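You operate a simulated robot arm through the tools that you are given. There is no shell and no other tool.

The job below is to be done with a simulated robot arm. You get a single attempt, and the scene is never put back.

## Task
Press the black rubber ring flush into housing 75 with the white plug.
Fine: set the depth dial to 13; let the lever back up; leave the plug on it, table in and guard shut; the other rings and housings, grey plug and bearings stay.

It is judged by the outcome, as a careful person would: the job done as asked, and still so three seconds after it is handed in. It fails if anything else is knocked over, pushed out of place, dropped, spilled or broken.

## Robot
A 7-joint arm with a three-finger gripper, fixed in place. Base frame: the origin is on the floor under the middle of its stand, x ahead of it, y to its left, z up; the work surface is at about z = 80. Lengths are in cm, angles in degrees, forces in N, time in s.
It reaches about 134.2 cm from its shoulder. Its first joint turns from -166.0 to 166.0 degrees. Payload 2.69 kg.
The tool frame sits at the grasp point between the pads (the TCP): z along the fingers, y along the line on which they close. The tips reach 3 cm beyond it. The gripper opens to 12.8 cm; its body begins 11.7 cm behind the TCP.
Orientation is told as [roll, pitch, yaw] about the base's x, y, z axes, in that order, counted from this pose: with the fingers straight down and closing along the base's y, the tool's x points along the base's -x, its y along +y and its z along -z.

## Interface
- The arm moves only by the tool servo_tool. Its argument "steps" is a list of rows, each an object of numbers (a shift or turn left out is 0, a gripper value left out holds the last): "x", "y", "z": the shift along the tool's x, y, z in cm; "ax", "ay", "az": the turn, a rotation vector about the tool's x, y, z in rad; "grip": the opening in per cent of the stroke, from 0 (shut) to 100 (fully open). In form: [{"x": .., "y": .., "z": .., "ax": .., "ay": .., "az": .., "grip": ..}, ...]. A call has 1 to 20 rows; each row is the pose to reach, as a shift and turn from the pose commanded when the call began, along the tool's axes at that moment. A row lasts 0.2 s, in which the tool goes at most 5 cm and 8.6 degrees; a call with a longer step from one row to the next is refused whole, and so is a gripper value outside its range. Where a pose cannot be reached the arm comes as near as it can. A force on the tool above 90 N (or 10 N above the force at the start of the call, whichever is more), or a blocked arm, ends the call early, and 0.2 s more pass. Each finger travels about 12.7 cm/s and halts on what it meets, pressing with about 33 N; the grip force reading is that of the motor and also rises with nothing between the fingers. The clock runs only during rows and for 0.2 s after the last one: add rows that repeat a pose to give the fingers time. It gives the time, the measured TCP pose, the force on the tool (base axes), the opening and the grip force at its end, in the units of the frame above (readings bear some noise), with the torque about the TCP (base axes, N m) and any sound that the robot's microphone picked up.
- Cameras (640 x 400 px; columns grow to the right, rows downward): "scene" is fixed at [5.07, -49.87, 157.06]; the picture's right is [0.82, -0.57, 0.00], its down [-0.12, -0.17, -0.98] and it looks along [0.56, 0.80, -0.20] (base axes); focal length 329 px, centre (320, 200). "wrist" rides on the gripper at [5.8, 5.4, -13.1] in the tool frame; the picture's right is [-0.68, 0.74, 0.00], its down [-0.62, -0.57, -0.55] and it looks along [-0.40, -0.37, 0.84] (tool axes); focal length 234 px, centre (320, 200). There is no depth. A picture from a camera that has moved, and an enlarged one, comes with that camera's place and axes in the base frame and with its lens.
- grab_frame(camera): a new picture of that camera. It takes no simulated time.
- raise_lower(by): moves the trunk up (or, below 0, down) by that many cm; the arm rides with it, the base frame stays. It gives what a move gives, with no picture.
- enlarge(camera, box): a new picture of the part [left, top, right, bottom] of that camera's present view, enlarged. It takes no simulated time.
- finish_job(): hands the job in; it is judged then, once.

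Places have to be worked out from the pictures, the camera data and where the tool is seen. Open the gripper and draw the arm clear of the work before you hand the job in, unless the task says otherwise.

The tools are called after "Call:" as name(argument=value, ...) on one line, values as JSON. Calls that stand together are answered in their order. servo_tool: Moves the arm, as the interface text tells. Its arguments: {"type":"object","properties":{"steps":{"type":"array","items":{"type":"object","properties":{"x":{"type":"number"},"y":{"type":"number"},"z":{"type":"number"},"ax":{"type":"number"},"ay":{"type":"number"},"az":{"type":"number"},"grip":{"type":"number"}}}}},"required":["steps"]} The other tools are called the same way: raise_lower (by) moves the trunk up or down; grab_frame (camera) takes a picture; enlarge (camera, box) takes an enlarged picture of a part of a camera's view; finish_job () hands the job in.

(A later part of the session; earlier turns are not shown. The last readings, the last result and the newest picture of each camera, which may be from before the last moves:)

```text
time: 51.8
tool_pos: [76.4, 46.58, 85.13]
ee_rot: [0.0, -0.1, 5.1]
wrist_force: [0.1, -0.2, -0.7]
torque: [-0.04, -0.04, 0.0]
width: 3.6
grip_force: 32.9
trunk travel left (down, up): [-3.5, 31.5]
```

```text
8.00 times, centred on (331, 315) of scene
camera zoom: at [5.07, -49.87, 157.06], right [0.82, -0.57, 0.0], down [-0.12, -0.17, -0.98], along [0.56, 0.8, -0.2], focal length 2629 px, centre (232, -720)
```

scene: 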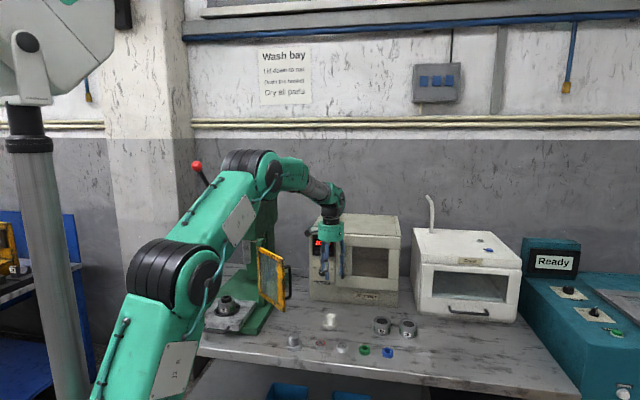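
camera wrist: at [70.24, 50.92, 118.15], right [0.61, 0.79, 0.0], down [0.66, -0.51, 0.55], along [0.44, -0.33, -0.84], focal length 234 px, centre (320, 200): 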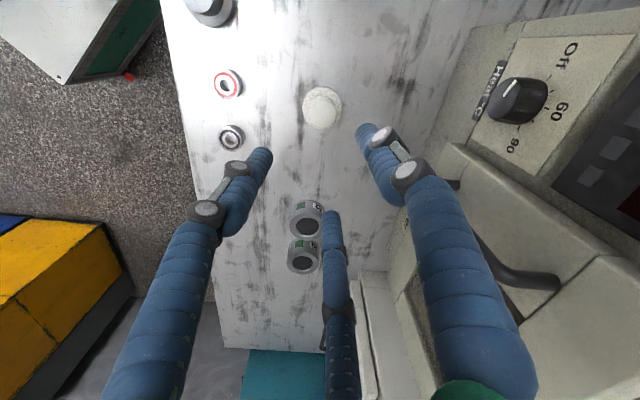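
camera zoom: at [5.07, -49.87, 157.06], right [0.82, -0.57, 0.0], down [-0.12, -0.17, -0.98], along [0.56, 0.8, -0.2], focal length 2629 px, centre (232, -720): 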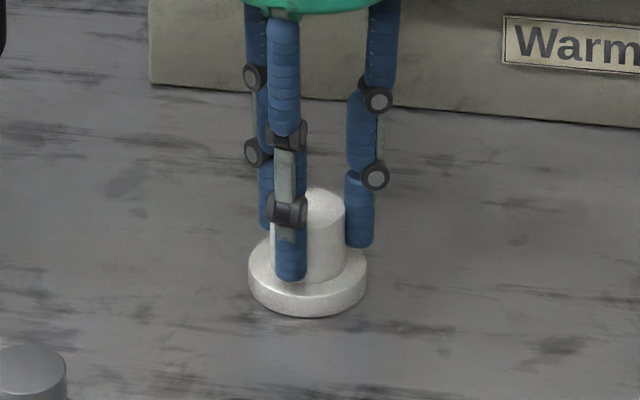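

The stem is gripped (3.6 cm). I lift to z≈121 and carry the plug back around in front of the press.

Call:
servo_tool(steps=[{"z": -3}, {"z": -7.5}, {"z": -12.3}, {"z": -17.1}, {"z": -21.9}, {"z": -26.7}, {"z": -31.5}, {"z": -35.5}, {"x": 3.63, "y": 2.31, "z": -36, "az": -0.0489}, {"x": 7.26, "y": 4.62, "z": -36, "az": -0.0978}, {"x": 10.89, "y": 6.94, "z": -36, "az": -0.1467}, {"x": 14.52, "y": 9.25, "z": -36, "az": -0.1956}, {"x": 18.15, "y": 11.56, "z": -36, "az": -0.2445}, {"x": 21.77, "y": 13.87, "z": -36, "az": -0.2934}, {"x": 25.4, "y": 16.18, "z": -36, "az": -0.3423}, {"x": 29.03, "y": 18.5, "z": -36, "az": -0.3912}, {"x": 32.66, "y": 20.81, "z": -36, "az": -0.4401}, {"x": 36.29, "y": 23.12, "z": -36, "az": -0.489}, {"x": 36.29, "y": 23.12, "z": -36, "az": -0.489}])

Call:
grab_frame(camera="wrist")

Call:
grab_frame(camera="scene")

```text
time: 55.8
tool_pos: [38.09, 66.32, 121.1]
ee_rot: [0.0, -0.1, 33.1]
wrist_force: [-1.0, 0.2, -1.1]
torque: [-0.03, -0.05, 0.02]
width: 3.61
grip_force: 32.8
trunk travel left (down, up): [-3.5, 31.5]
```

```text
taken
camera wrist: at [30.26, 67.68, 134.19], right [0.16, 0.99, 0.0], down [0.82, -0.14, 0.55], along [0.54, -0.09, -0.83], focal length 234 px, centre (320, 200)
```

wrist: 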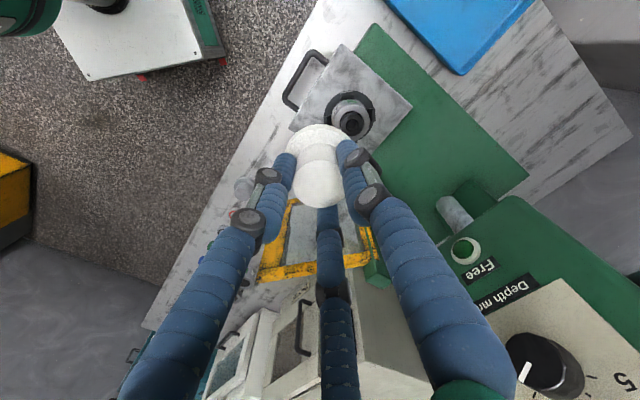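

```text
taken
```

scene: 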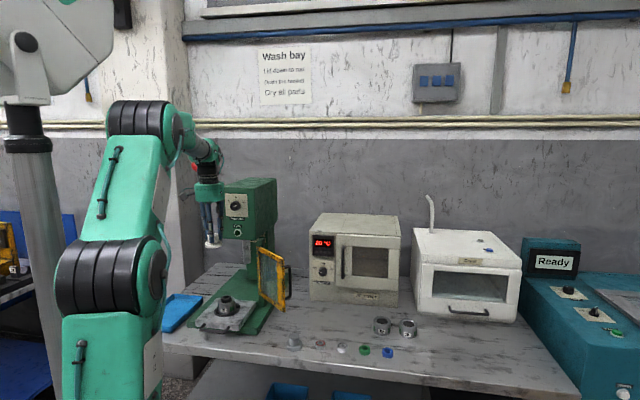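

Plug is secure. I move over housing 75 and lower to just above the ring (TCP z≈100).

Call:
servo_tool(steps=[{"x": -1.4, "y": 0.3, "z": 4.0}, {"x": -2.8, "y": 0.6, "z": 8.0}, {"x": -4.21, "y": 0.89, "z": 12.0}, {"x": -5.61, "y": 1.19, "z": 16.0}, {"x": -7.01, "y": 1.49, "z": 20.0}, {"x": -7.01, "y": 1.49, "z": 21.5}, {"x": -7.01, "y": 1.49, "z": 21.5}])

Call:
enlarge(camera="wrist", box=[250, 90, 390, 210])

Call:
enlarge(camera="scene", box=[200, 260, 256, 316])

```text
time: 57.4
tool_pos: [43.26, 71.42, 99.43]
ee_rot: [0.0, 0.0, 33.1]
wrist_force: [0.0, 0.1, -2.0]
torque: [0.0, 0.0, -0.01]
width: 3.6
grip_force: 33.3
trunk travel left (down, up): [-3.5, 31.5]
```

```text
3.33 times, centred on (320, 150) of wrist
camera zoom: at [35.49, 72.77, 112.58], right [0.16, 0.99, 0.0], down [0.82, -0.14, 0.55], along [0.54, -0.09, -0.84], focal length 781 px, centre (320, 367)
```

zoom: 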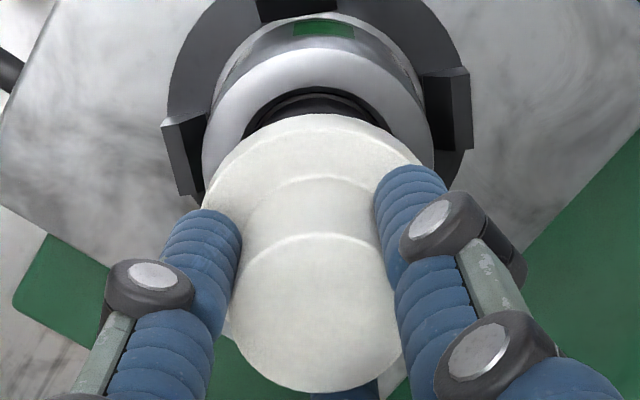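

```text
7.14 times, centred on (228, 288) of scene
camera zoom: at [5.07, -49.87, 157.06], right [0.82, -0.57, 0.0], down [-0.12, -0.17, -0.98], along [0.56, 0.8, -0.2], focal length 2347 px, centre (977, -429)
```

zoom: 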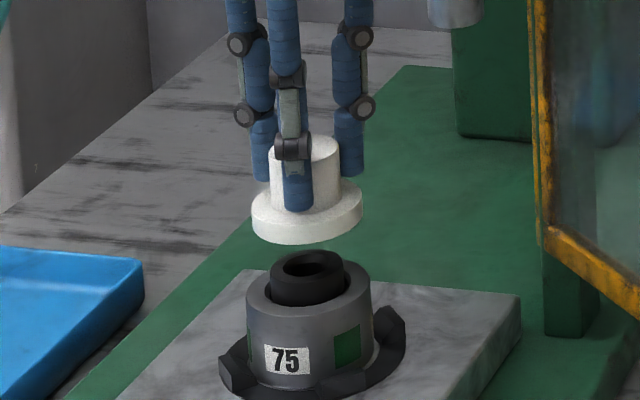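

In the scene view plug, ring and housing are in line; the gap to the ring is about 2.8 cm. I lower 2.2 cm and re-check.

Call:
servo_tool(steps=[{"z": 0.8}, {"z": 1.6}, {"z": 2.2}, {"z": 2.2}])

Call:
enlarge(camera="wrist", box=[250, 90, 390, 210])

Call:
enlarge(camera="scene", box=[206, 275, 250, 310])

```text
time: 58.4
tool_pos: [43.27, 71.42, 97.25]
ee_rot: [0.0, -0.1, 33.1]
wrist_force: [0.1, 0.7, -0.2]
torque: [0.0, 0.0, 0.0]
width: 3.61
grip_force: 32.7
trunk travel left (down, up): [-3.5, 31.5]
```

```text
3.33 times, centred on (320, 150) of wrist
camera zoom: at [35.49, 72.74, 110.44], right [0.16, 0.99, 0.0], down [0.82, -0.14, 0.55], along [0.54, -0.09, -0.84], focal length 781 px, centre (320, 367)
```

zoom: 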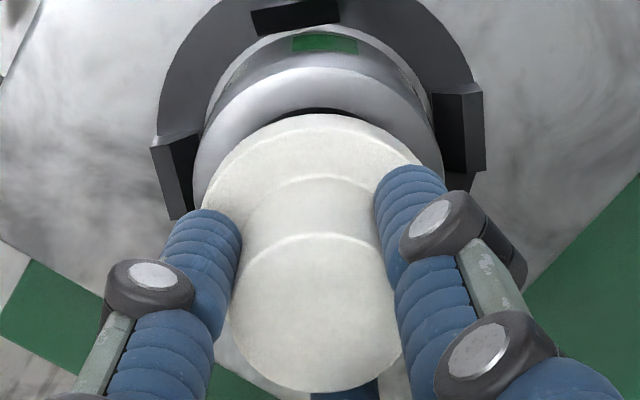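

```text
11.43 times, centred on (228, 292) of scene
camera zoom: at [5.07, -49.87, 157.06], right [0.82, -0.57, 0.0], down [-0.12, -0.17, -0.98], along [0.56, 0.8, -0.2], focal length 3755 px, centre (1371, -857)
```

zoom: 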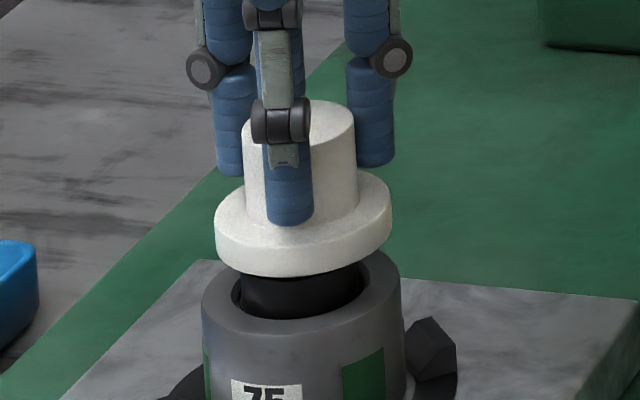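

Aligned; the flange is about 0.7 cm above the ring. I lower slowly until it touches.

Call:
servo_tool(steps=[{"z": 0.3}, {"z": 0.5}, {"z": 0.6}, {"z": 0.7}, {"z": 0.7}])

Call:
enlarge(camera="scene", box=[206, 275, 250, 310])

```text
time: 59.6
tool_pos: [43.29, 71.5, 96.72]
ee_rot: [-0.1, -0.2, 33.0]
wrist_force: [-0.2, 1.7, 7.7]
torque: [0.05, 0.06, 0.01]
width: 3.61
grip_force: 33.0
trunk travel left (down, up): [-3.5, 31.5]
```

```text
11.43 times, centred on (228, 292) of scene
camera zoom: at [5.07, -49.87, 157.06], right [0.82, -0.57, 0.0], down [-0.12, -0.17, -0.98], along [0.56, 0.8, -0.2], focal length 3755 px, centre (1371, -857)
```

zoom: 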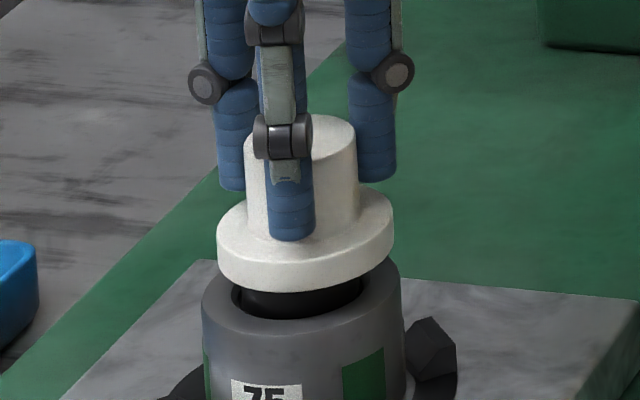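

Contact (7.7 N) with the plug square on the ring. I ease up a millimetre and open the fingers.

Call:
servo_tool(steps=[{"z": -0.12}, {"z": -0.12}, {"z": -0.12, "grip": 25}, {"z": -0.12, "grip": 38}, {"z": -0.12, "grip": 50}, {"z": -0.12, "grip": 50}, {"z": -2.5, "grip": 50}, {"z": -6, "grip": 50}, {"z": -10, "grip": 50}, {"z": -10, "grip": 50}])

Call:
enlarge(camera="scene", box=[206, 270, 250, 310])

Call:
grab_frame(camera="wrist")

```text
time: 61.8
tool_pos: [43.22, 71.44, 106.65]
ee_rot: [-0.1, -0.2, 33.1]
wrist_force: [-0.2, -0.2, -0.4]
torque: [0.01, -0.04, -0.04]
width: 6.39
grip_force: 0.0
trunk travel left (down, up): [-3.5, 31.5]
```

```text
10.00 times, centred on (228, 290) of scene
camera zoom: at [5.07, -49.87, 157.06], right [0.82, -0.57, 0.0], down [-0.12, -0.17, -0.98], along [0.56, 0.8, -0.2], focal length 3286 px, centre (1240, -700)
```

zoom: 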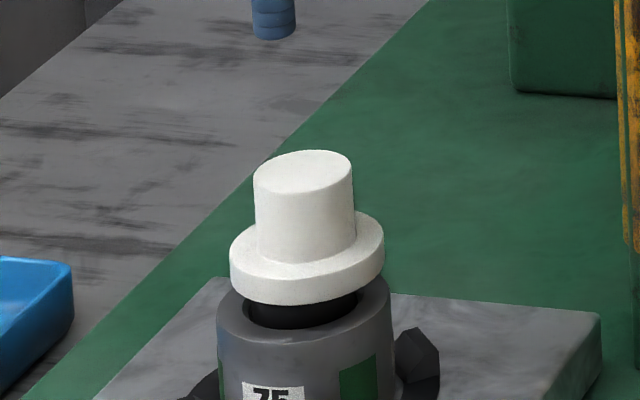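

```text
taken
camera wrist: at [35.49, 72.73, 119.75], right [0.16, 0.99, 0.0], down [0.82, -0.14, 0.55], along [0.54, -0.09, -0.84], focal length 234 px, centre (320, 200)
```

wrist: 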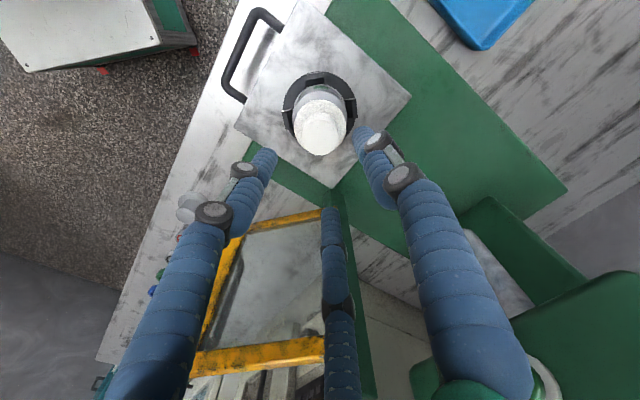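

The plug stands square on the ring. Next is the table; I look closely at the handle and the rails to plan the push.

Call:
enlarge(camera="scene", box=[190, 295, 260, 345])

Call:
enlarge(camera="wrist", box=[200, 0, 420, 200])

Call:
enlarge(camera="scene", box=[225, 225, 275, 285])

```text
8.00 times, centred on (225, 320) of scene
camera zoom: at [5.07, -49.87, 157.06], right [0.82, -0.57, 0.0], down [-0.12, -0.17, -0.98], along [0.56, 0.8, -0.2], focal length 2629 px, centre (1080, -760)
```

zoom: 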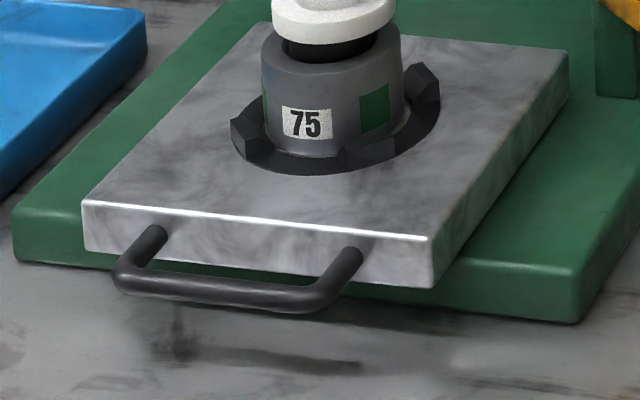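

```text
2.00 times, centred on (310, 100) of wrist
camera zoom: at [35.49, 72.73, 119.75], right [0.16, 0.99, 0.0], down [0.82, -0.14, 0.55], along [0.54, -0.09, -0.84], focal length 468 px, centre (340, 400)
```

zoom: 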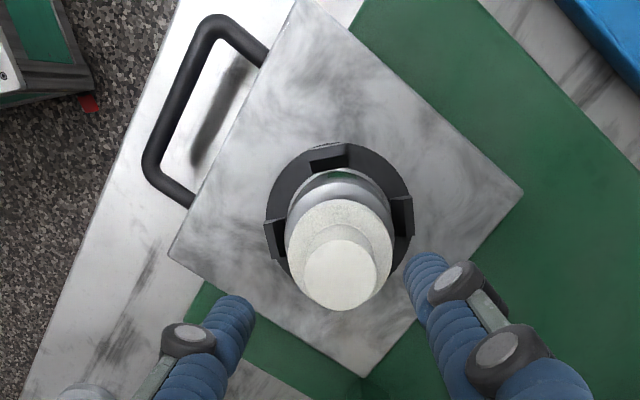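

```text
6.67 times, centred on (250, 255) of scene
camera zoom: at [5.07, -49.87, 157.06], right [0.82, -0.57, 0.0], down [-0.12, -0.17, -0.98], along [0.56, 0.8, -0.2], focal length 2191 px, centre (787, -167)
```

zoom: 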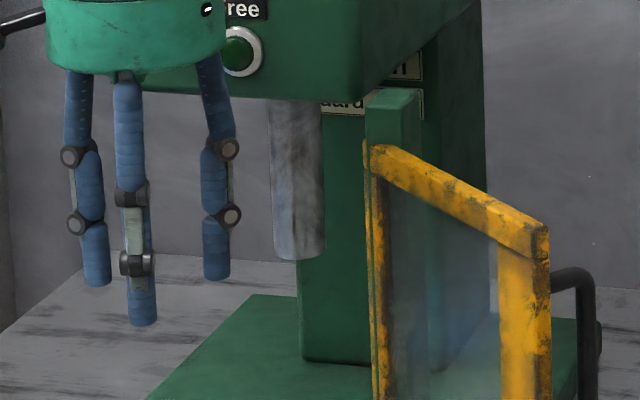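

The handle bar lies at s≈68 (about (33.9, 62.5), z≈83). I'll push it with closed fingers, tool tilted ~15° so the wrist stays clear of the head. First: back away from the plug, tilt, and close the fingers, still high.

Call:
servo_tool(steps=[{"x": 3.5, "y": -0.73, "z": -1}, {"x": 7.06, "y": -1.46, "z": -1}, {"x": 10.6, "y": -2.19, "z": -1, "ax": -0.014, "ay": -0.064}, {"x": 14.13, "y": -2.92, "z": -1, "ax": -0.027, "ay": -0.128, "grip": 20}, {"x": 17.66, "y": -3.65, "z": -1, "ax": -0.04, "ay": -0.192, "grip": 0}, {"x": 17.66, "y": -3.65, "z": -1, "ax": -0.054, "ay": -0.2562, "grip": 0}, {"x": 17.66, "y": -3.65, "z": -1, "ax": -0.054, "ay": -0.2562, "grip": 0}])

Call:
grab_frame(camera="wrist")

Call:
grab_frame(camera="scene")

```text
time: 63.4
tool_pos: [30.54, 58.68, 107.66]
ee_rot: [3.1, -14.8, 32.7]
wrist_force: [-0.5, -0.4, 0.3]
torque: [0.01, -0.06, -0.02]
width: 0.21
grip_force: 31.3
trunk travel left (down, up): [-3.5, 31.5]
```

```text
taken
camera wrist: at [20.36, 57.71, 119.08], right [0.14, 0.97, 0.21], down [0.71, -0.25, 0.66], along [0.69, 0.06, -0.72], focal length 234 px, centre (320, 200)
```

wrist: 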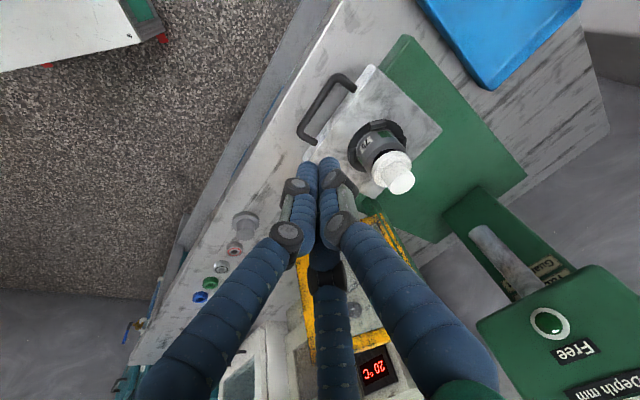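

```text
taken
```

scene: 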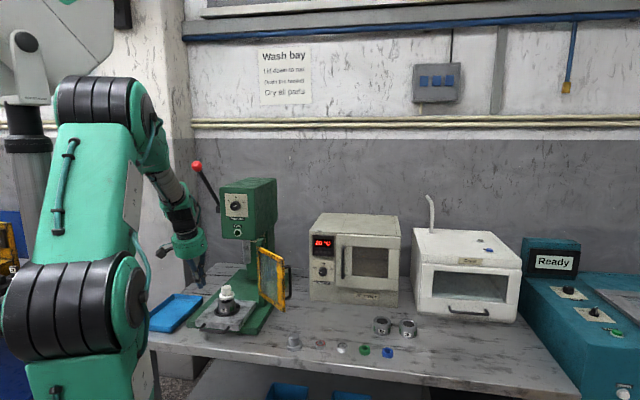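

I read the label on the column and check the handle from this angle.

Call:
enlarge(camera="wrist", box=[500, 220, 620, 330])

Call:
enlarge(camera="wrist", box=[280, 50, 440, 220])

```text
3.64 times, centred on (560, 275) of wrist
camera zoom: at [20.36, 57.71, 119.08], right [0.14, 0.97, 0.21], down [0.71, -0.25, 0.66], along [0.69, 0.06, -0.72], focal length 852 px, centre (-553, -73)
```

zoom: 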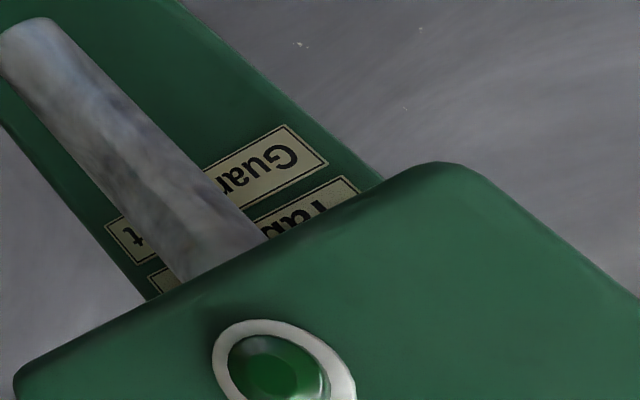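

```text
2.35 times, centred on (360, 135) of wrist
camera zoom: at [20.36, 57.71, 119.08], right [0.14, 0.97, 0.21], down [0.71, -0.25, 0.66], along [0.69, 0.06, -0.72], focal length 551 px, centre (226, 353)
```

zoom: 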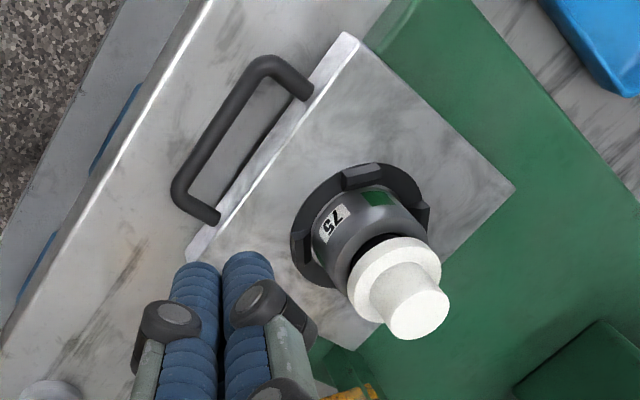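

The column carries a notice ("Table in / Guard shut" by its visible letters), matching the plan. I lower the closed fingers in front of the handle bar, about 2 cm short of it.

Call:
servo_tool(steps=[{"x": 1.15, "y": -0.24, "z": 4.36}, {"x": 2.3, "y": -0.47, "z": 8.71}, {"x": 3.46, "y": -0.71, "z": 13.07}, {"x": 4.61, "y": -0.94, "z": 17.42}, {"x": 5.4, "y": -1.1, "z": 20.4}, {"x": 5.74, "y": -1.17, "z": 21.7}, {"x": 5.74, "y": -1.17, "z": 21.7}])

Call:
grab_frame(camera="wrist")

Call:
enlarge(camera="scene", box=[170, 270, 260, 345])

```text
time: 65.0
tool_pos: [30.52, 58.69, 85.28]
ee_rot: [3.1, -14.9, 32.7]
wrist_force: [0.7, 0.0, -0.6]
torque: [-0.03, 0.0, -0.01]
width: 0.22
grip_force: 31.4
trunk travel left (down, up): [-3.5, 31.5]
```

```text
taken
camera wrist: at [20.35, 57.7, 96.59], right [0.14, 0.97, 0.21], down [0.71, -0.25, 0.66], along [0.69, 0.06, -0.72], focal length 234 px, centre (320, 200)
```

wrist: 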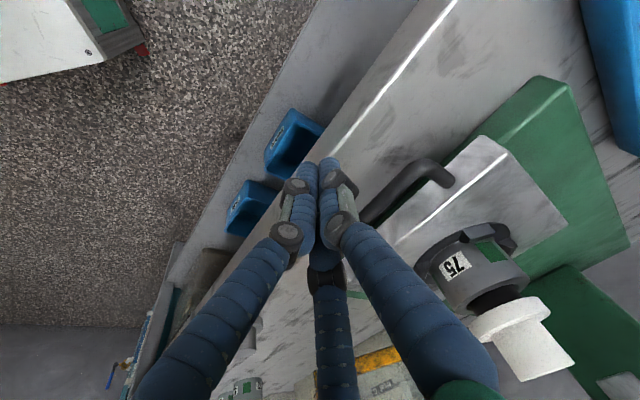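

```text
5.33 times, centred on (215, 308) of scene
camera zoom: at [5.07, -49.87, 157.06], right [0.82, -0.57, 0.0], down [-0.12, -0.17, -0.98], along [0.56, 0.8, -0.2], focal length 1752 px, centre (880, -373)
```

zoom: 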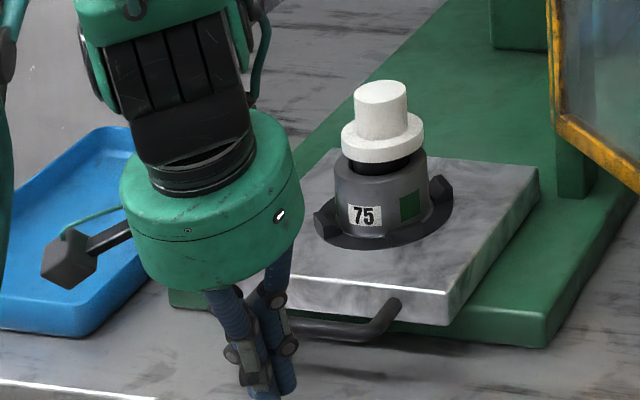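

I zoom in to judge the bar's height against the fingertips.

Call:
enlarge(camera="wrist", box=[290, 130, 470, 250])

Call:
enlarge(camera="scene", box=[195, 310, 255, 350])

```text
3.33 times, centred on (380, 190) of wrist
camera zoom: at [20.35, 57.7, 96.59], right [0.14, 0.97, 0.21], down [0.71, -0.25, 0.66], along [0.69, 0.06, -0.72], focal length 781 px, centre (120, 233)
```

zoom: 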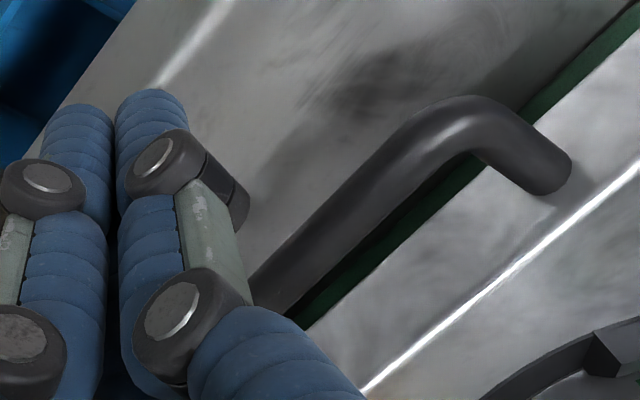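

```text
10.00 times, centred on (225, 330) of scene
camera zoom: at [5.07, -49.87, 157.06], right [0.82, -0.57, 0.0], down [-0.12, -0.17, -0.98], along [0.56, 0.8, -0.2], focal length 3286 px, centre (1270, -1100)
```

zoom: 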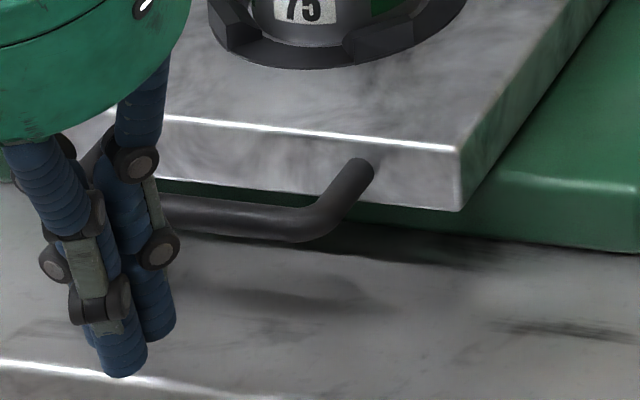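

The bar is at about z≈84, so I raise the tips slightly (to clear the base plate) and push forward slowly, 6 cm to begin with.

Call:
servo_tool(steps=[{"x": -0.2, "y": 0.04, "z": -0.77}, {"x": -0.77, "y": 0.16, "z": -0.61}, {"x": -1.34, "y": 0.28, "z": -0.46}, {"x": -1.9, "y": 0.4, "z": -0.3}, {"x": -2.47, "y": 0.52, "z": -0.14}, {"x": -3.04, "y": 0.64, "z": 0.01}, {"x": -3.6, "y": 0.76, "z": 0.17}, {"x": -4.17, "y": 0.88, "z": 0.33}, {"x": -4.74, "y": 1.0, "z": 0.48}, {"x": -5.3, "y": 1.12, "z": 0.64}, {"x": -5.87, "y": 1.24, "z": 0.79}, {"x": -5.87, "y": 1.24, "z": 0.79}])

Call:
grab_frame(camera="wrist")

Call:
enlarge(camera="scene", box=[170, 260, 280, 345])

```text
time: 67.6
tool_pos: [34.64, 62.93, 86.03]
ee_rot: [3.2, -14.9, 32.7]
wrist_force: [-0.2, -0.1, -0.8]
torque: [-0.02, 0.02, 0.01]
width: 0.2
grip_force: 31.7
trunk travel left (down, up): [-3.5, 31.5]
```

```text
taken
camera wrist: at [24.63, 62.0, 97.43], right [0.14, 0.97, 0.21], down [0.71, -0.25, 0.66], along [0.69, 0.06, -0.72], focal length 234 px, centre (320, 200)
```

wrist: 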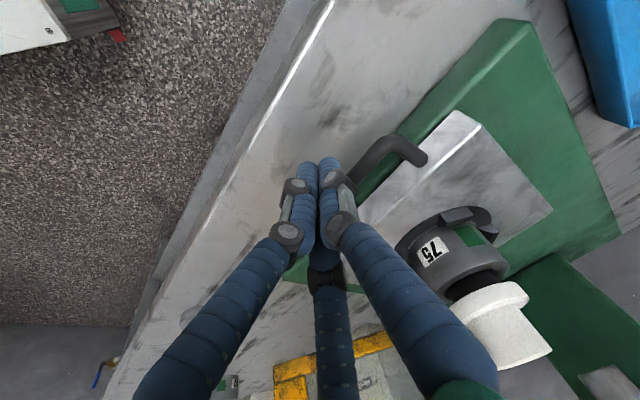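

```text
4.71 times, centred on (225, 302) of scene
camera zoom: at [5.07, -49.87, 157.06], right [0.82, -0.57, 0.0], down [-0.12, -0.17, -0.98], along [0.56, 0.8, -0.2], focal length 1546 px, centre (767, -282)
```

zoom: 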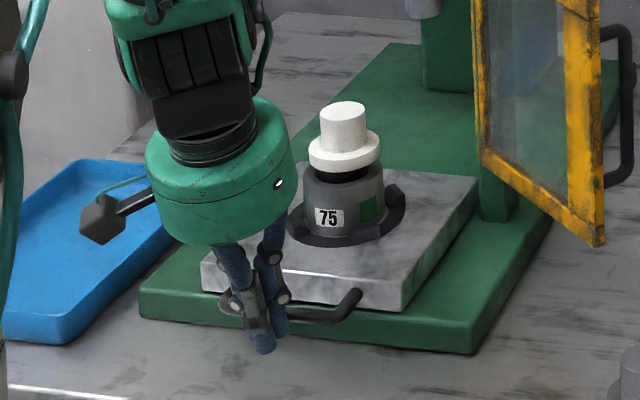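

The table is sliding in with the plug standing steady. I continue 10 cm at the same gentle pace.

Call:
servo_tool(steps=[{"x": -0.66, "y": 0.14, "z": 0.18}, {"x": -1.32, "y": 0.28, "z": 0.36}, {"x": -1.98, "y": 0.42, "z": 0.55}, {"x": -2.64, "y": 0.56, "z": 0.73}, {"x": -3.31, "y": 0.7, "z": 0.91}, {"x": -3.97, "y": 0.84, "z": 1.09}, {"x": -4.63, "y": 0.98, "z": 1.28}, {"x": -5.29, "y": 1.12, "z": 1.46}, {"x": -5.95, "y": 1.26, "z": 1.64}, {"x": -6.61, "y": 1.4, "z": 1.82}, {"x": -7.27, "y": 1.53, "z": 2.01}, {"x": -7.93, "y": 1.67, "z": 2.19}, {"x": -8.6, "y": 1.81, "z": 2.37}, {"x": -9.26, "y": 1.95, "z": 2.55}, {"x": -9.26, "y": 1.95, "z": 2.55}])

Call:
grab_frame(camera="wrist")

Call:
enlarge(camera="scene", box=[170, 220, 290, 340])

```text
time: 70.8
tool_pos: [41.56, 69.85, 86.08]
ee_rot: [3.1, -14.8, 32.8]
wrist_force: [-6.5, -6.5, 10.2]
torque: [-0.3, 0.22, -0.04]
width: 0.19
grip_force: 31.7
trunk travel left (down, up): [-3.5, 31.5]
```

```text
taken
camera wrist: at [31.52, 68.88, 97.43], right [0.14, 0.97, 0.21], down [0.71, -0.25, 0.66], along [0.69, 0.06, -0.72], focal length 234 px, centre (320, 200)
```

wrist: 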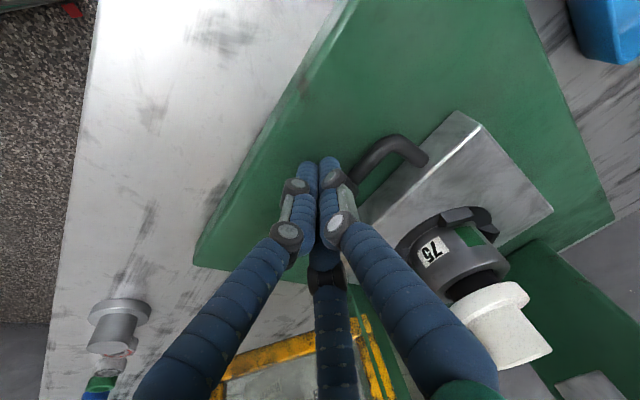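

```text
3.33 times, centred on (230, 280) of scene
camera zoom: at [5.07, -49.87, 157.06], right [0.82, -0.57, 0.0], down [-0.12, -0.17, -0.98], along [0.56, 0.8, -0.2], focal length 1095 px, centre (620, -67)
```

zoom: 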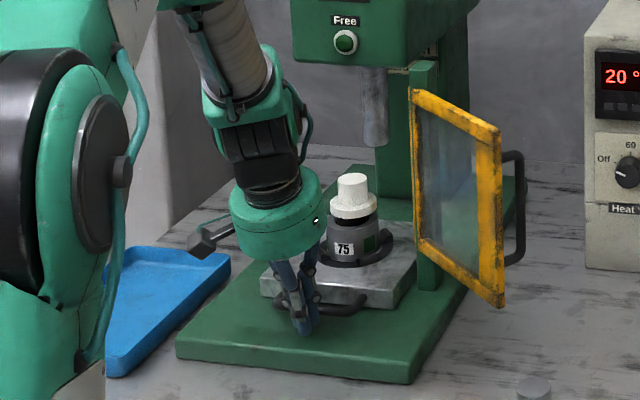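

Table is ~13 cm in; a slight upward reaction suggests the tips are grazing the base plate. I lift 0.4 cm and continue pushing 5 cm.

Call:
servo_tool(steps=[{"x": -0.1, "y": 0.02, "z": -0.39}, {"x": -0.67, "y": 0.14, "z": -0.23}, {"x": -1.24, "y": 0.26, "z": -0.08}, {"x": -1.8, "y": 0.38, "z": 0.08}, {"x": -2.37, "y": 0.5, "z": 0.23}, {"x": -2.94, "y": 0.62, "z": 0.39}, {"x": -3.5, "y": 0.74, "z": 0.55}, {"x": -4.07, "y": 0.86, "z": 0.7}, {"x": -4.64, "y": 0.98, "z": 0.86}, {"x": -4.83, "y": 1.02, "z": 0.91}, {"x": -4.83, "y": 1.02, "z": 0.91}])

Call:
grab_frame(camera="wrist")

Call:
enlarge(camera="scene", box=[190, 220, 290, 320])

```text
time: 73.2
tool_pos: [45.13, 73.24, 86.42]
ee_rot: [3.1, -14.8, 32.6]
wrist_force: [0.1, -1.4, -0.2]
torque: [0.0, 0.03, -0.03]
width: 0.2
grip_force: 31.0
trunk travel left (down, up): [-3.5, 31.5]
```

```text
taken
camera wrist: at [35.1, 72.44, 97.82], right [0.14, 0.97, 0.21], down [0.71, -0.25, 0.66], along [0.69, 0.06, -0.72], focal length 234 px, centre (320, 200)
```

wrist: 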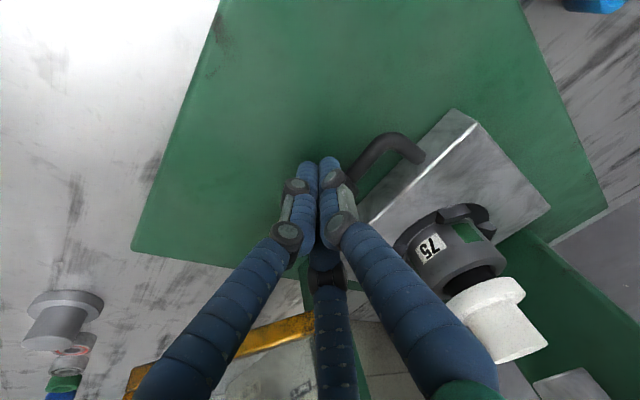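

```text
4.00 times, centred on (240, 270) of scene
camera zoom: at [5.07, -49.87, 157.06], right [0.82, -0.57, 0.0], down [-0.12, -0.17, -0.98], along [0.56, 0.8, -0.2], focal length 1314 px, centre (640, -80)
```

zoom: 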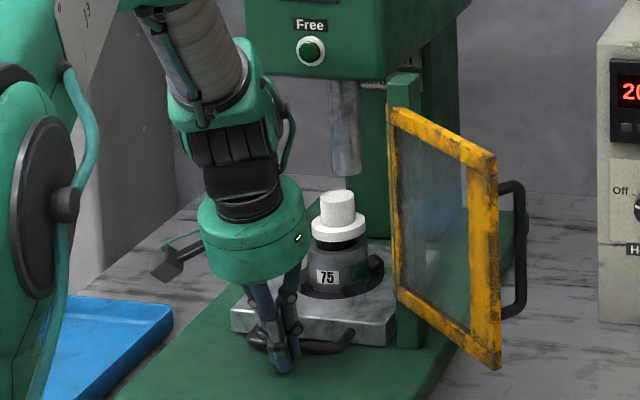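

The plug is about 2 cm short of the ram's axis. I continue in small steps, watching for the end stop.

Call:
servo_tool(steps=[{"x": -0.28, "y": 0.06, "z": 0.08}, {"x": -0.57, "y": 0.12, "z": 0.16}, {"x": -0.85, "y": 0.18, "z": 0.23}, {"x": -1.13, "y": 0.24, "z": 0.31}, {"x": -1.42, "y": 0.3, "z": 0.39}, {"x": -1.42, "y": 0.3, "z": 0.39}])

Call:
enlarge(camera="scene", box=[210, 225, 280, 305])

Call:
grab_frame(camera="wrist")

```text
time: 74.6
tool_pos: [46.28, 74.39, 86.41]
ee_rot: [3.1, -14.8, 32.7]
wrist_force: [0.3, -0.2, -0.7]
torque: [-0.04, -0.02, -0.04]
width: 0.24
grip_force: 31.5
trunk travel left (down, up): [-3.5, 31.5]
```

```text
5.00 times, centred on (245, 265) of scene
camera zoom: at [5.07, -49.87, 157.06], right [0.82, -0.57, 0.0], down [-0.12, -0.17, -0.98], along [0.56, 0.8, -0.2], focal length 1643 px, centre (695, -125)
```

zoom: 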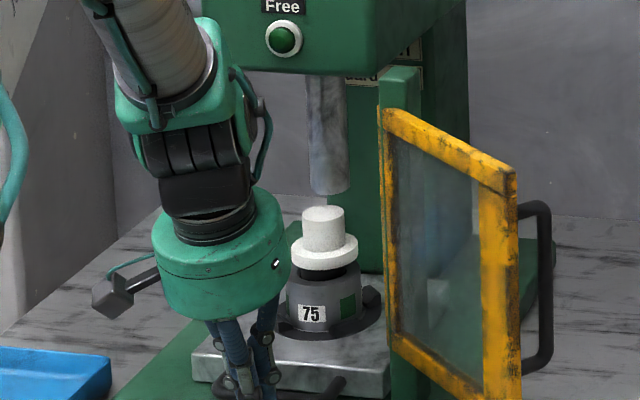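

```text
taken
camera wrist: at [36.16, 73.55, 97.82], right [0.14, 0.97, 0.21], down [0.71, -0.25, 0.66], along [0.69, 0.06, -0.72], focal length 234 px, centre (320, 200)
```

wrist: 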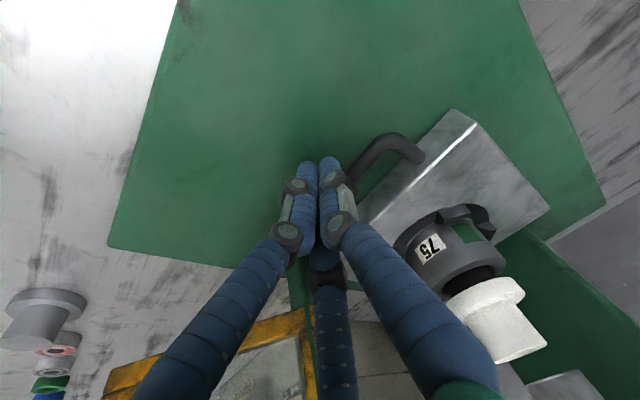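

Still moving freely. I continue another 1.5 cm in small steps.

Call:
servo_tool(steps=[{"x": -0.28, "y": 0.06, "z": 0.08}, {"x": -0.57, "y": 0.12, "z": 0.16}, {"x": -0.85, "y": 0.18, "z": 0.23}, {"x": -1.13, "y": 0.24, "z": 0.31}, {"x": -1.42, "y": 0.3, "z": 0.39}, {"x": -1.42, "y": 0.3, "z": 0.39}])

Call:
enlarge(camera="scene", box=[225, 225, 275, 290])

```text
time: 76.0
tool_pos: [47.41, 75.46, 86.29]
ee_rot: [2.9, -14.8, 32.8]
wrist_force: [0.4, -0.4, -0.2]
torque: [-0.03, 0.0, -0.04]
width: 0.21
grip_force: 31.6
trunk travel left (down, up): [-3.5, 31.5]
```

```text
6.15 times, centred on (250, 258) of scene
camera zoom: at [5.07, -49.87, 157.06], right [0.82, -0.57, 0.0], down [-0.12, -0.17, -0.98], along [0.56, 0.8, -0.2], focal length 2022 px, centre (751, -154)
```

zoom: 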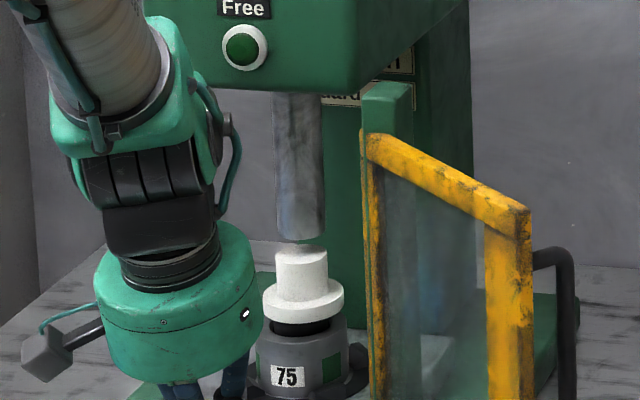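

Plug and ram are now in line in the scene view. I nudge on gently in 2 mm steps to find the end stop.

Call:
servo_tool(steps=[{"x": -0.19, "y": 0.04, "z": 0.05}, {"x": -0.38, "y": 0.08, "z": 0.1}, {"x": -0.57, "y": 0.12, "z": 0.16}, {"x": -0.57, "y": 0.12, "z": 0.16}])

Call:
enlarge(camera="scene", box=[225, 225, 275, 290])

Call:
grab_frame(camera="wrist")

```text
time: 77.0
tool_pos: [47.66, 76.01, 86.44]
ee_rot: [3.0, -14.9, 32.6]
wrist_force: [0.0, -0.4, 0.6]
torque: [-0.01, -0.01, 0.01]
width: 0.23
grip_force: 31.4
trunk travel left (down, up): [-3.5, 31.5]
```

```text
6.15 times, centred on (250, 258) of scene
camera zoom: at [5.07, -49.87, 157.06], right [0.82, -0.57, 0.0], down [-0.12, -0.17, -0.98], along [0.56, 0.8, -0.2], focal length 2022 px, centre (751, -154)
```

zoom: 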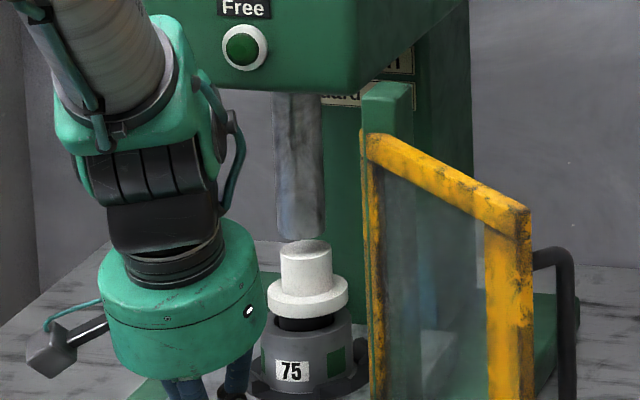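

```text
taken
camera wrist: at [37.65, 75.02, 97.8], right [0.14, 0.97, 0.21], down [0.71, -0.25, 0.66], along [0.69, 0.06, -0.72], focal length 234 px, centre (320, 200)
```

wrist: 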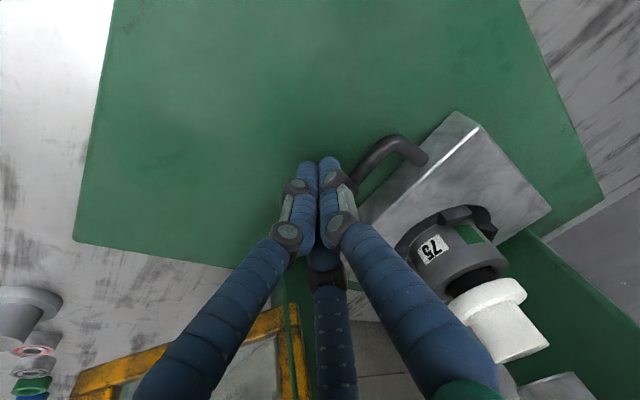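

I measure the plug and ram positions from the wrist view to see whether the table is home.

Call:
enlarge(camera="wrist", box=[380, 180, 640, 400])

Call:
enlarge(camera="scene", box=[235, 255, 265, 285])

```text
1.82 times, centred on (510, 290) of wrist
camera zoom: at [37.65, 75.02, 97.8], right [0.14, 0.97, 0.21], down [0.71, -0.25, 0.66], along [0.69, 0.06, -0.72], focal length 426 px, centre (-26, 36)
```

zoom: 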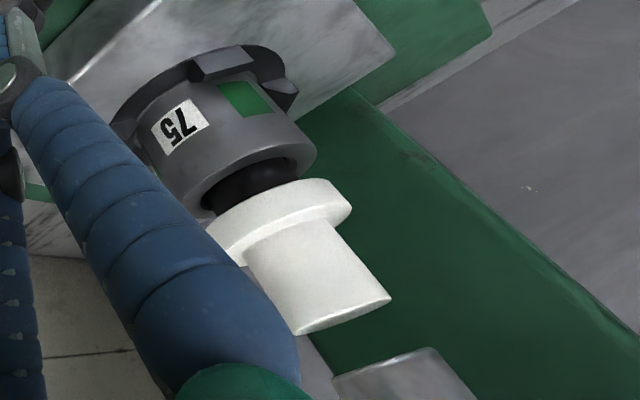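

```text
13.33 times, centred on (250, 270) of scene
camera zoom: at [5.07, -49.87, 157.06], right [0.82, -0.57, 0.0], down [-0.12, -0.17, -0.98], along [0.56, 0.8, -0.2], focal length 4381 px, centre (1253, -733)
```

zoom: 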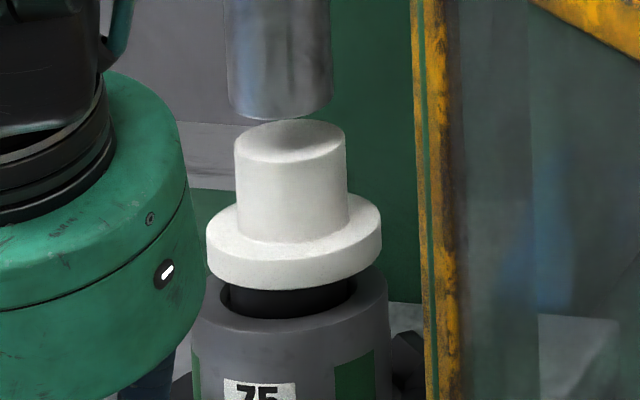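

The table still gives no resistance; I continue in 2 mm nudges to feel for the stop.

Call:
servo_tool(steps=[{"x": -0.19, "y": 0.04, "z": 0.05}, {"x": -0.38, "y": 0.08, "z": 0.1}, {"x": -0.57, "y": 0.12, "z": 0.16}, {"x": -0.76, "y": 0.16, "z": 0.21}, {"x": -0.76, "y": 0.16, "z": 0.21}])

Call:
enlarge(camera="scene", box=[235, 255, 265, 285])

```text
time: 78.2
tool_pos: [48.01, 76.26, 86.26]
ee_rot: [3.1, -14.6, 32.7]
wrist_force: [-30.9, -27.3, 2.3]
torque: [-0.5, 0.45, -0.23]
width: 0.22
grip_force: 31.4
trunk travel left (down, up): [-3.5, 31.5]
```

```text
13.33 times, centred on (250, 270) of scene
camera zoom: at [5.07, -49.87, 157.06], right [0.82, -0.57, 0.0], down [-0.12, -0.17, -0.98], along [0.56, 0.8, -0.2], focal length 4381 px, centre (1253, -733)
```

zoom: 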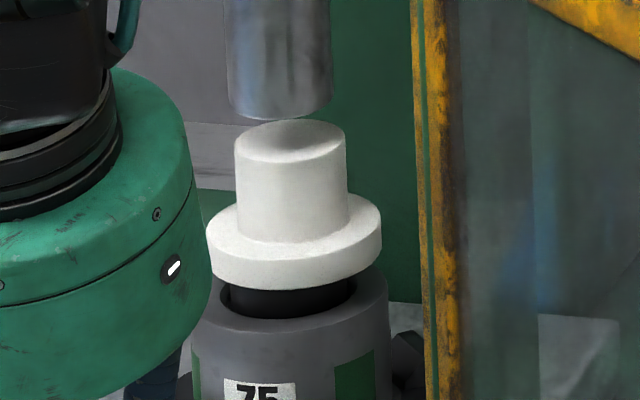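

Force rose to 41 N with no more motion: the table is home against its stop, with the plug under the ram. I back straight off and lift away.

Call:
servo_tool(steps=[{"x": 1.5, "y": -0.32, "z": -0.41}, {"x": 4.5, "y": -0.95, "z": -1.24}, {"x": 8.5, "y": -1.79, "z": -2.35}, {"x": 11.3, "y": -2.4, "z": -3.1}, {"x": 10.2, "y": -2.2, "z": -7.5}, {"x": 9.1, "y": -2.0, "z": -12.0}, {"x": 8.0, "y": -1.8, "z": -16.5}, {"x": 6.8, "y": -1.6, "z": -21.0}, {"x": 5.7, "y": -1.3, "z": -25.5}, {"x": 5.7, "y": -1.3, "z": -25.5}])

Call:
grab_frame(camera="wrist")

Call:
grab_frame(camera="scene")

Call:
enlarge(camera="scene", box=[200, 180, 310, 330])

```text
time: 80.4
tool_pos: [39.48, 67.82, 109.53]
ee_rot: [3.1, -14.7, 32.7]
wrist_force: [-0.2, -0.2, 0.2]
torque: [0.03, -0.01, 0.03]
width: 0.22
grip_force: 31.5
trunk travel left (down, up): [-3.5, 31.5]
```

```text
taken
camera wrist: at [29.38, 66.83, 121.03], right [0.14, 0.97, 0.21], down [0.71, -0.25, 0.66], along [0.69, 0.06, -0.72], focal length 234 px, centre (320, 200)
```

wrist: 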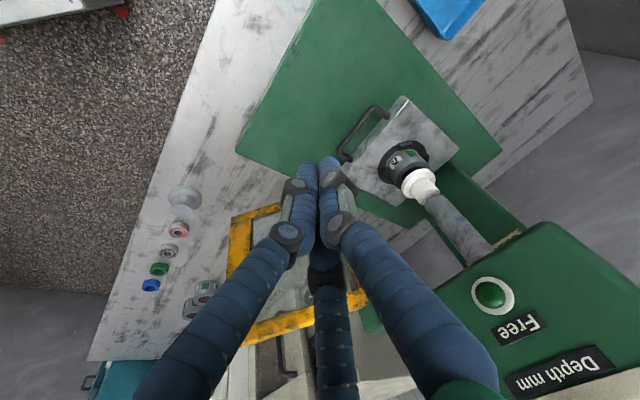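

```text
taken
```

scene: 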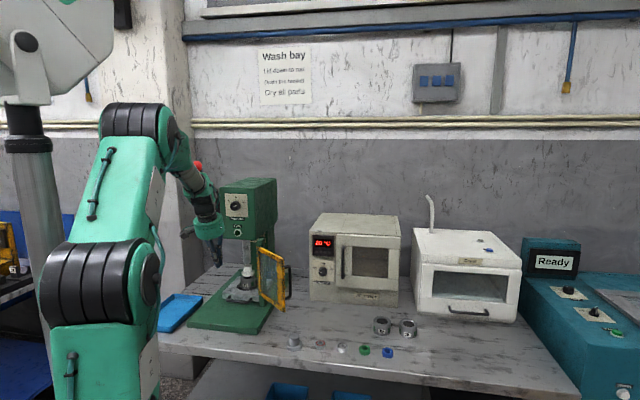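

```text
2.67 times, centred on (255, 255) of scene
camera zoom: at [5.07, -49.87, 157.06], right [0.82, -0.57, 0.0], down [-0.12, -0.17, -0.98], along [0.56, 0.8, -0.2], focal length 876 px, centre (493, 53)
```

zoom: 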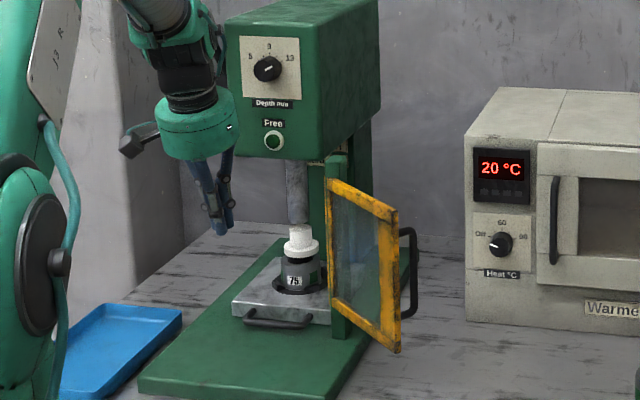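

The table is in and the plug sits below the ram. Now the guard: hinge at about (57.4, 71.3), free edge near (59.7, 53.4), top z≈110; it must be swung through the front to the left. I straighten the tool, rise, and go round to the outer (right-back) side of the guard.

Call:
servo_tool(steps=[{"x": -0.99, "y": 0.2, "z": -3.73, "ax": 0.013, "ay": 0.065}, {"x": -1.98, "y": 0.4, "z": -7.47, "ax": 0.026, "ay": 0.129}, {"x": -2.96, "y": 0.61, "z": -11.2, "ax": 0.04, "ay": 0.194}, {"x": -3.95, "y": 0.81, "z": -14.93, "ax": 0.053, "ay": 0.258}, {"x": -6.64, "y": -2.56, "z": -14.4, "ax": 0.053, "ay": 0.258}, {"x": -9.34, "y": -5.92, "z": -13.87, "ax": 0.053, "ay": 0.258}, {"x": -12.03, "y": -9.29, "z": -13.34, "ax": 0.053, "ay": 0.258}, {"x": -14.72, "y": -12.65, "z": -12.81, "ax": 0.053, "ay": 0.258}, {"x": -17.42, "y": -16.02, "z": -12.28, "ax": 0.053, "ay": 0.258}, {"x": -20.11, "y": -19.38, "z": -11.75, "ax": 0.053, "ay": 0.258}, {"x": -20.11, "y": -19.38, "z": -11.75, "ax": 0.053, "ay": 0.258}])

Call:
grab_frame(camera="wrist")

Call:
grab_frame(camera="scene")

```text
time: 82.8
tool_pos: [64.53, 59.91, 124.8]
ee_rot: [0.0, 0.0, 33.1]
wrist_force: [-0.1, -1.2, -1.1]
torque: [0.04, 0.07, 0.0]
width: 0.23
grip_force: 31.9
trunk travel left (down, up): [-3.5, 31.5]
```

```text
taken
camera wrist: at [56.8, 61.25, 137.95], right [0.16, 0.99, 0.0], down [0.83, -0.14, 0.55], along [0.54, -0.09, -0.84], focal length 234 px, centre (320, 200)
```

wrist: 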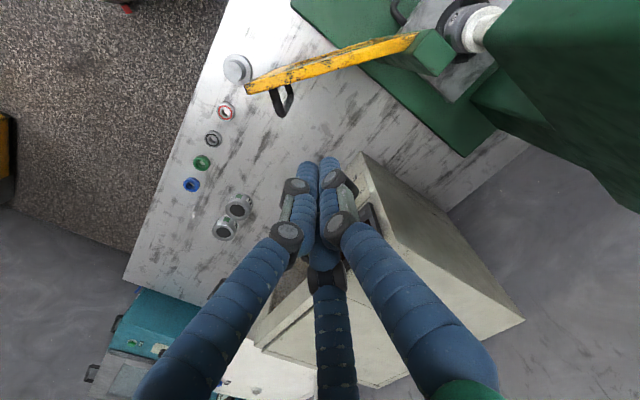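

```text
taken
```

scene: 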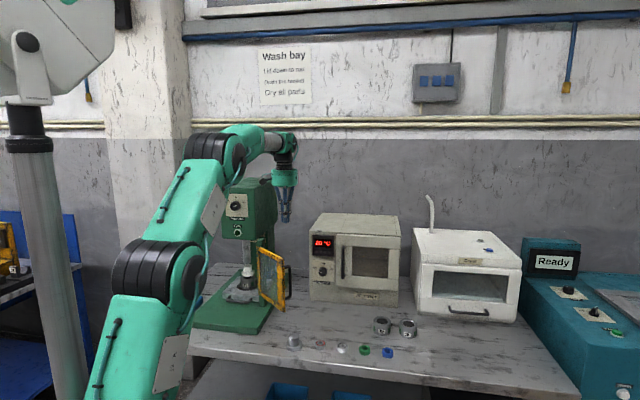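

Good overhead view of the guard. I zoom in to fix its hinge, free edge and handle.

Call:
enlarge(camera="wrist", box=[220, 0, 480, 160])

```text
2.46 times, centred on (350, 80) of wrist
camera zoom: at [56.8, 61.25, 137.95], right [0.16, 0.99, 0.0], down [0.83, -0.14, 0.55], along [0.54, -0.09, -0.84], focal length 576 px, centre (246, 495)
```

zoom: 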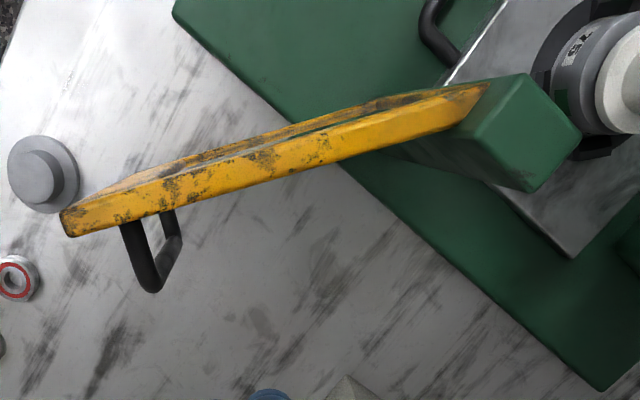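

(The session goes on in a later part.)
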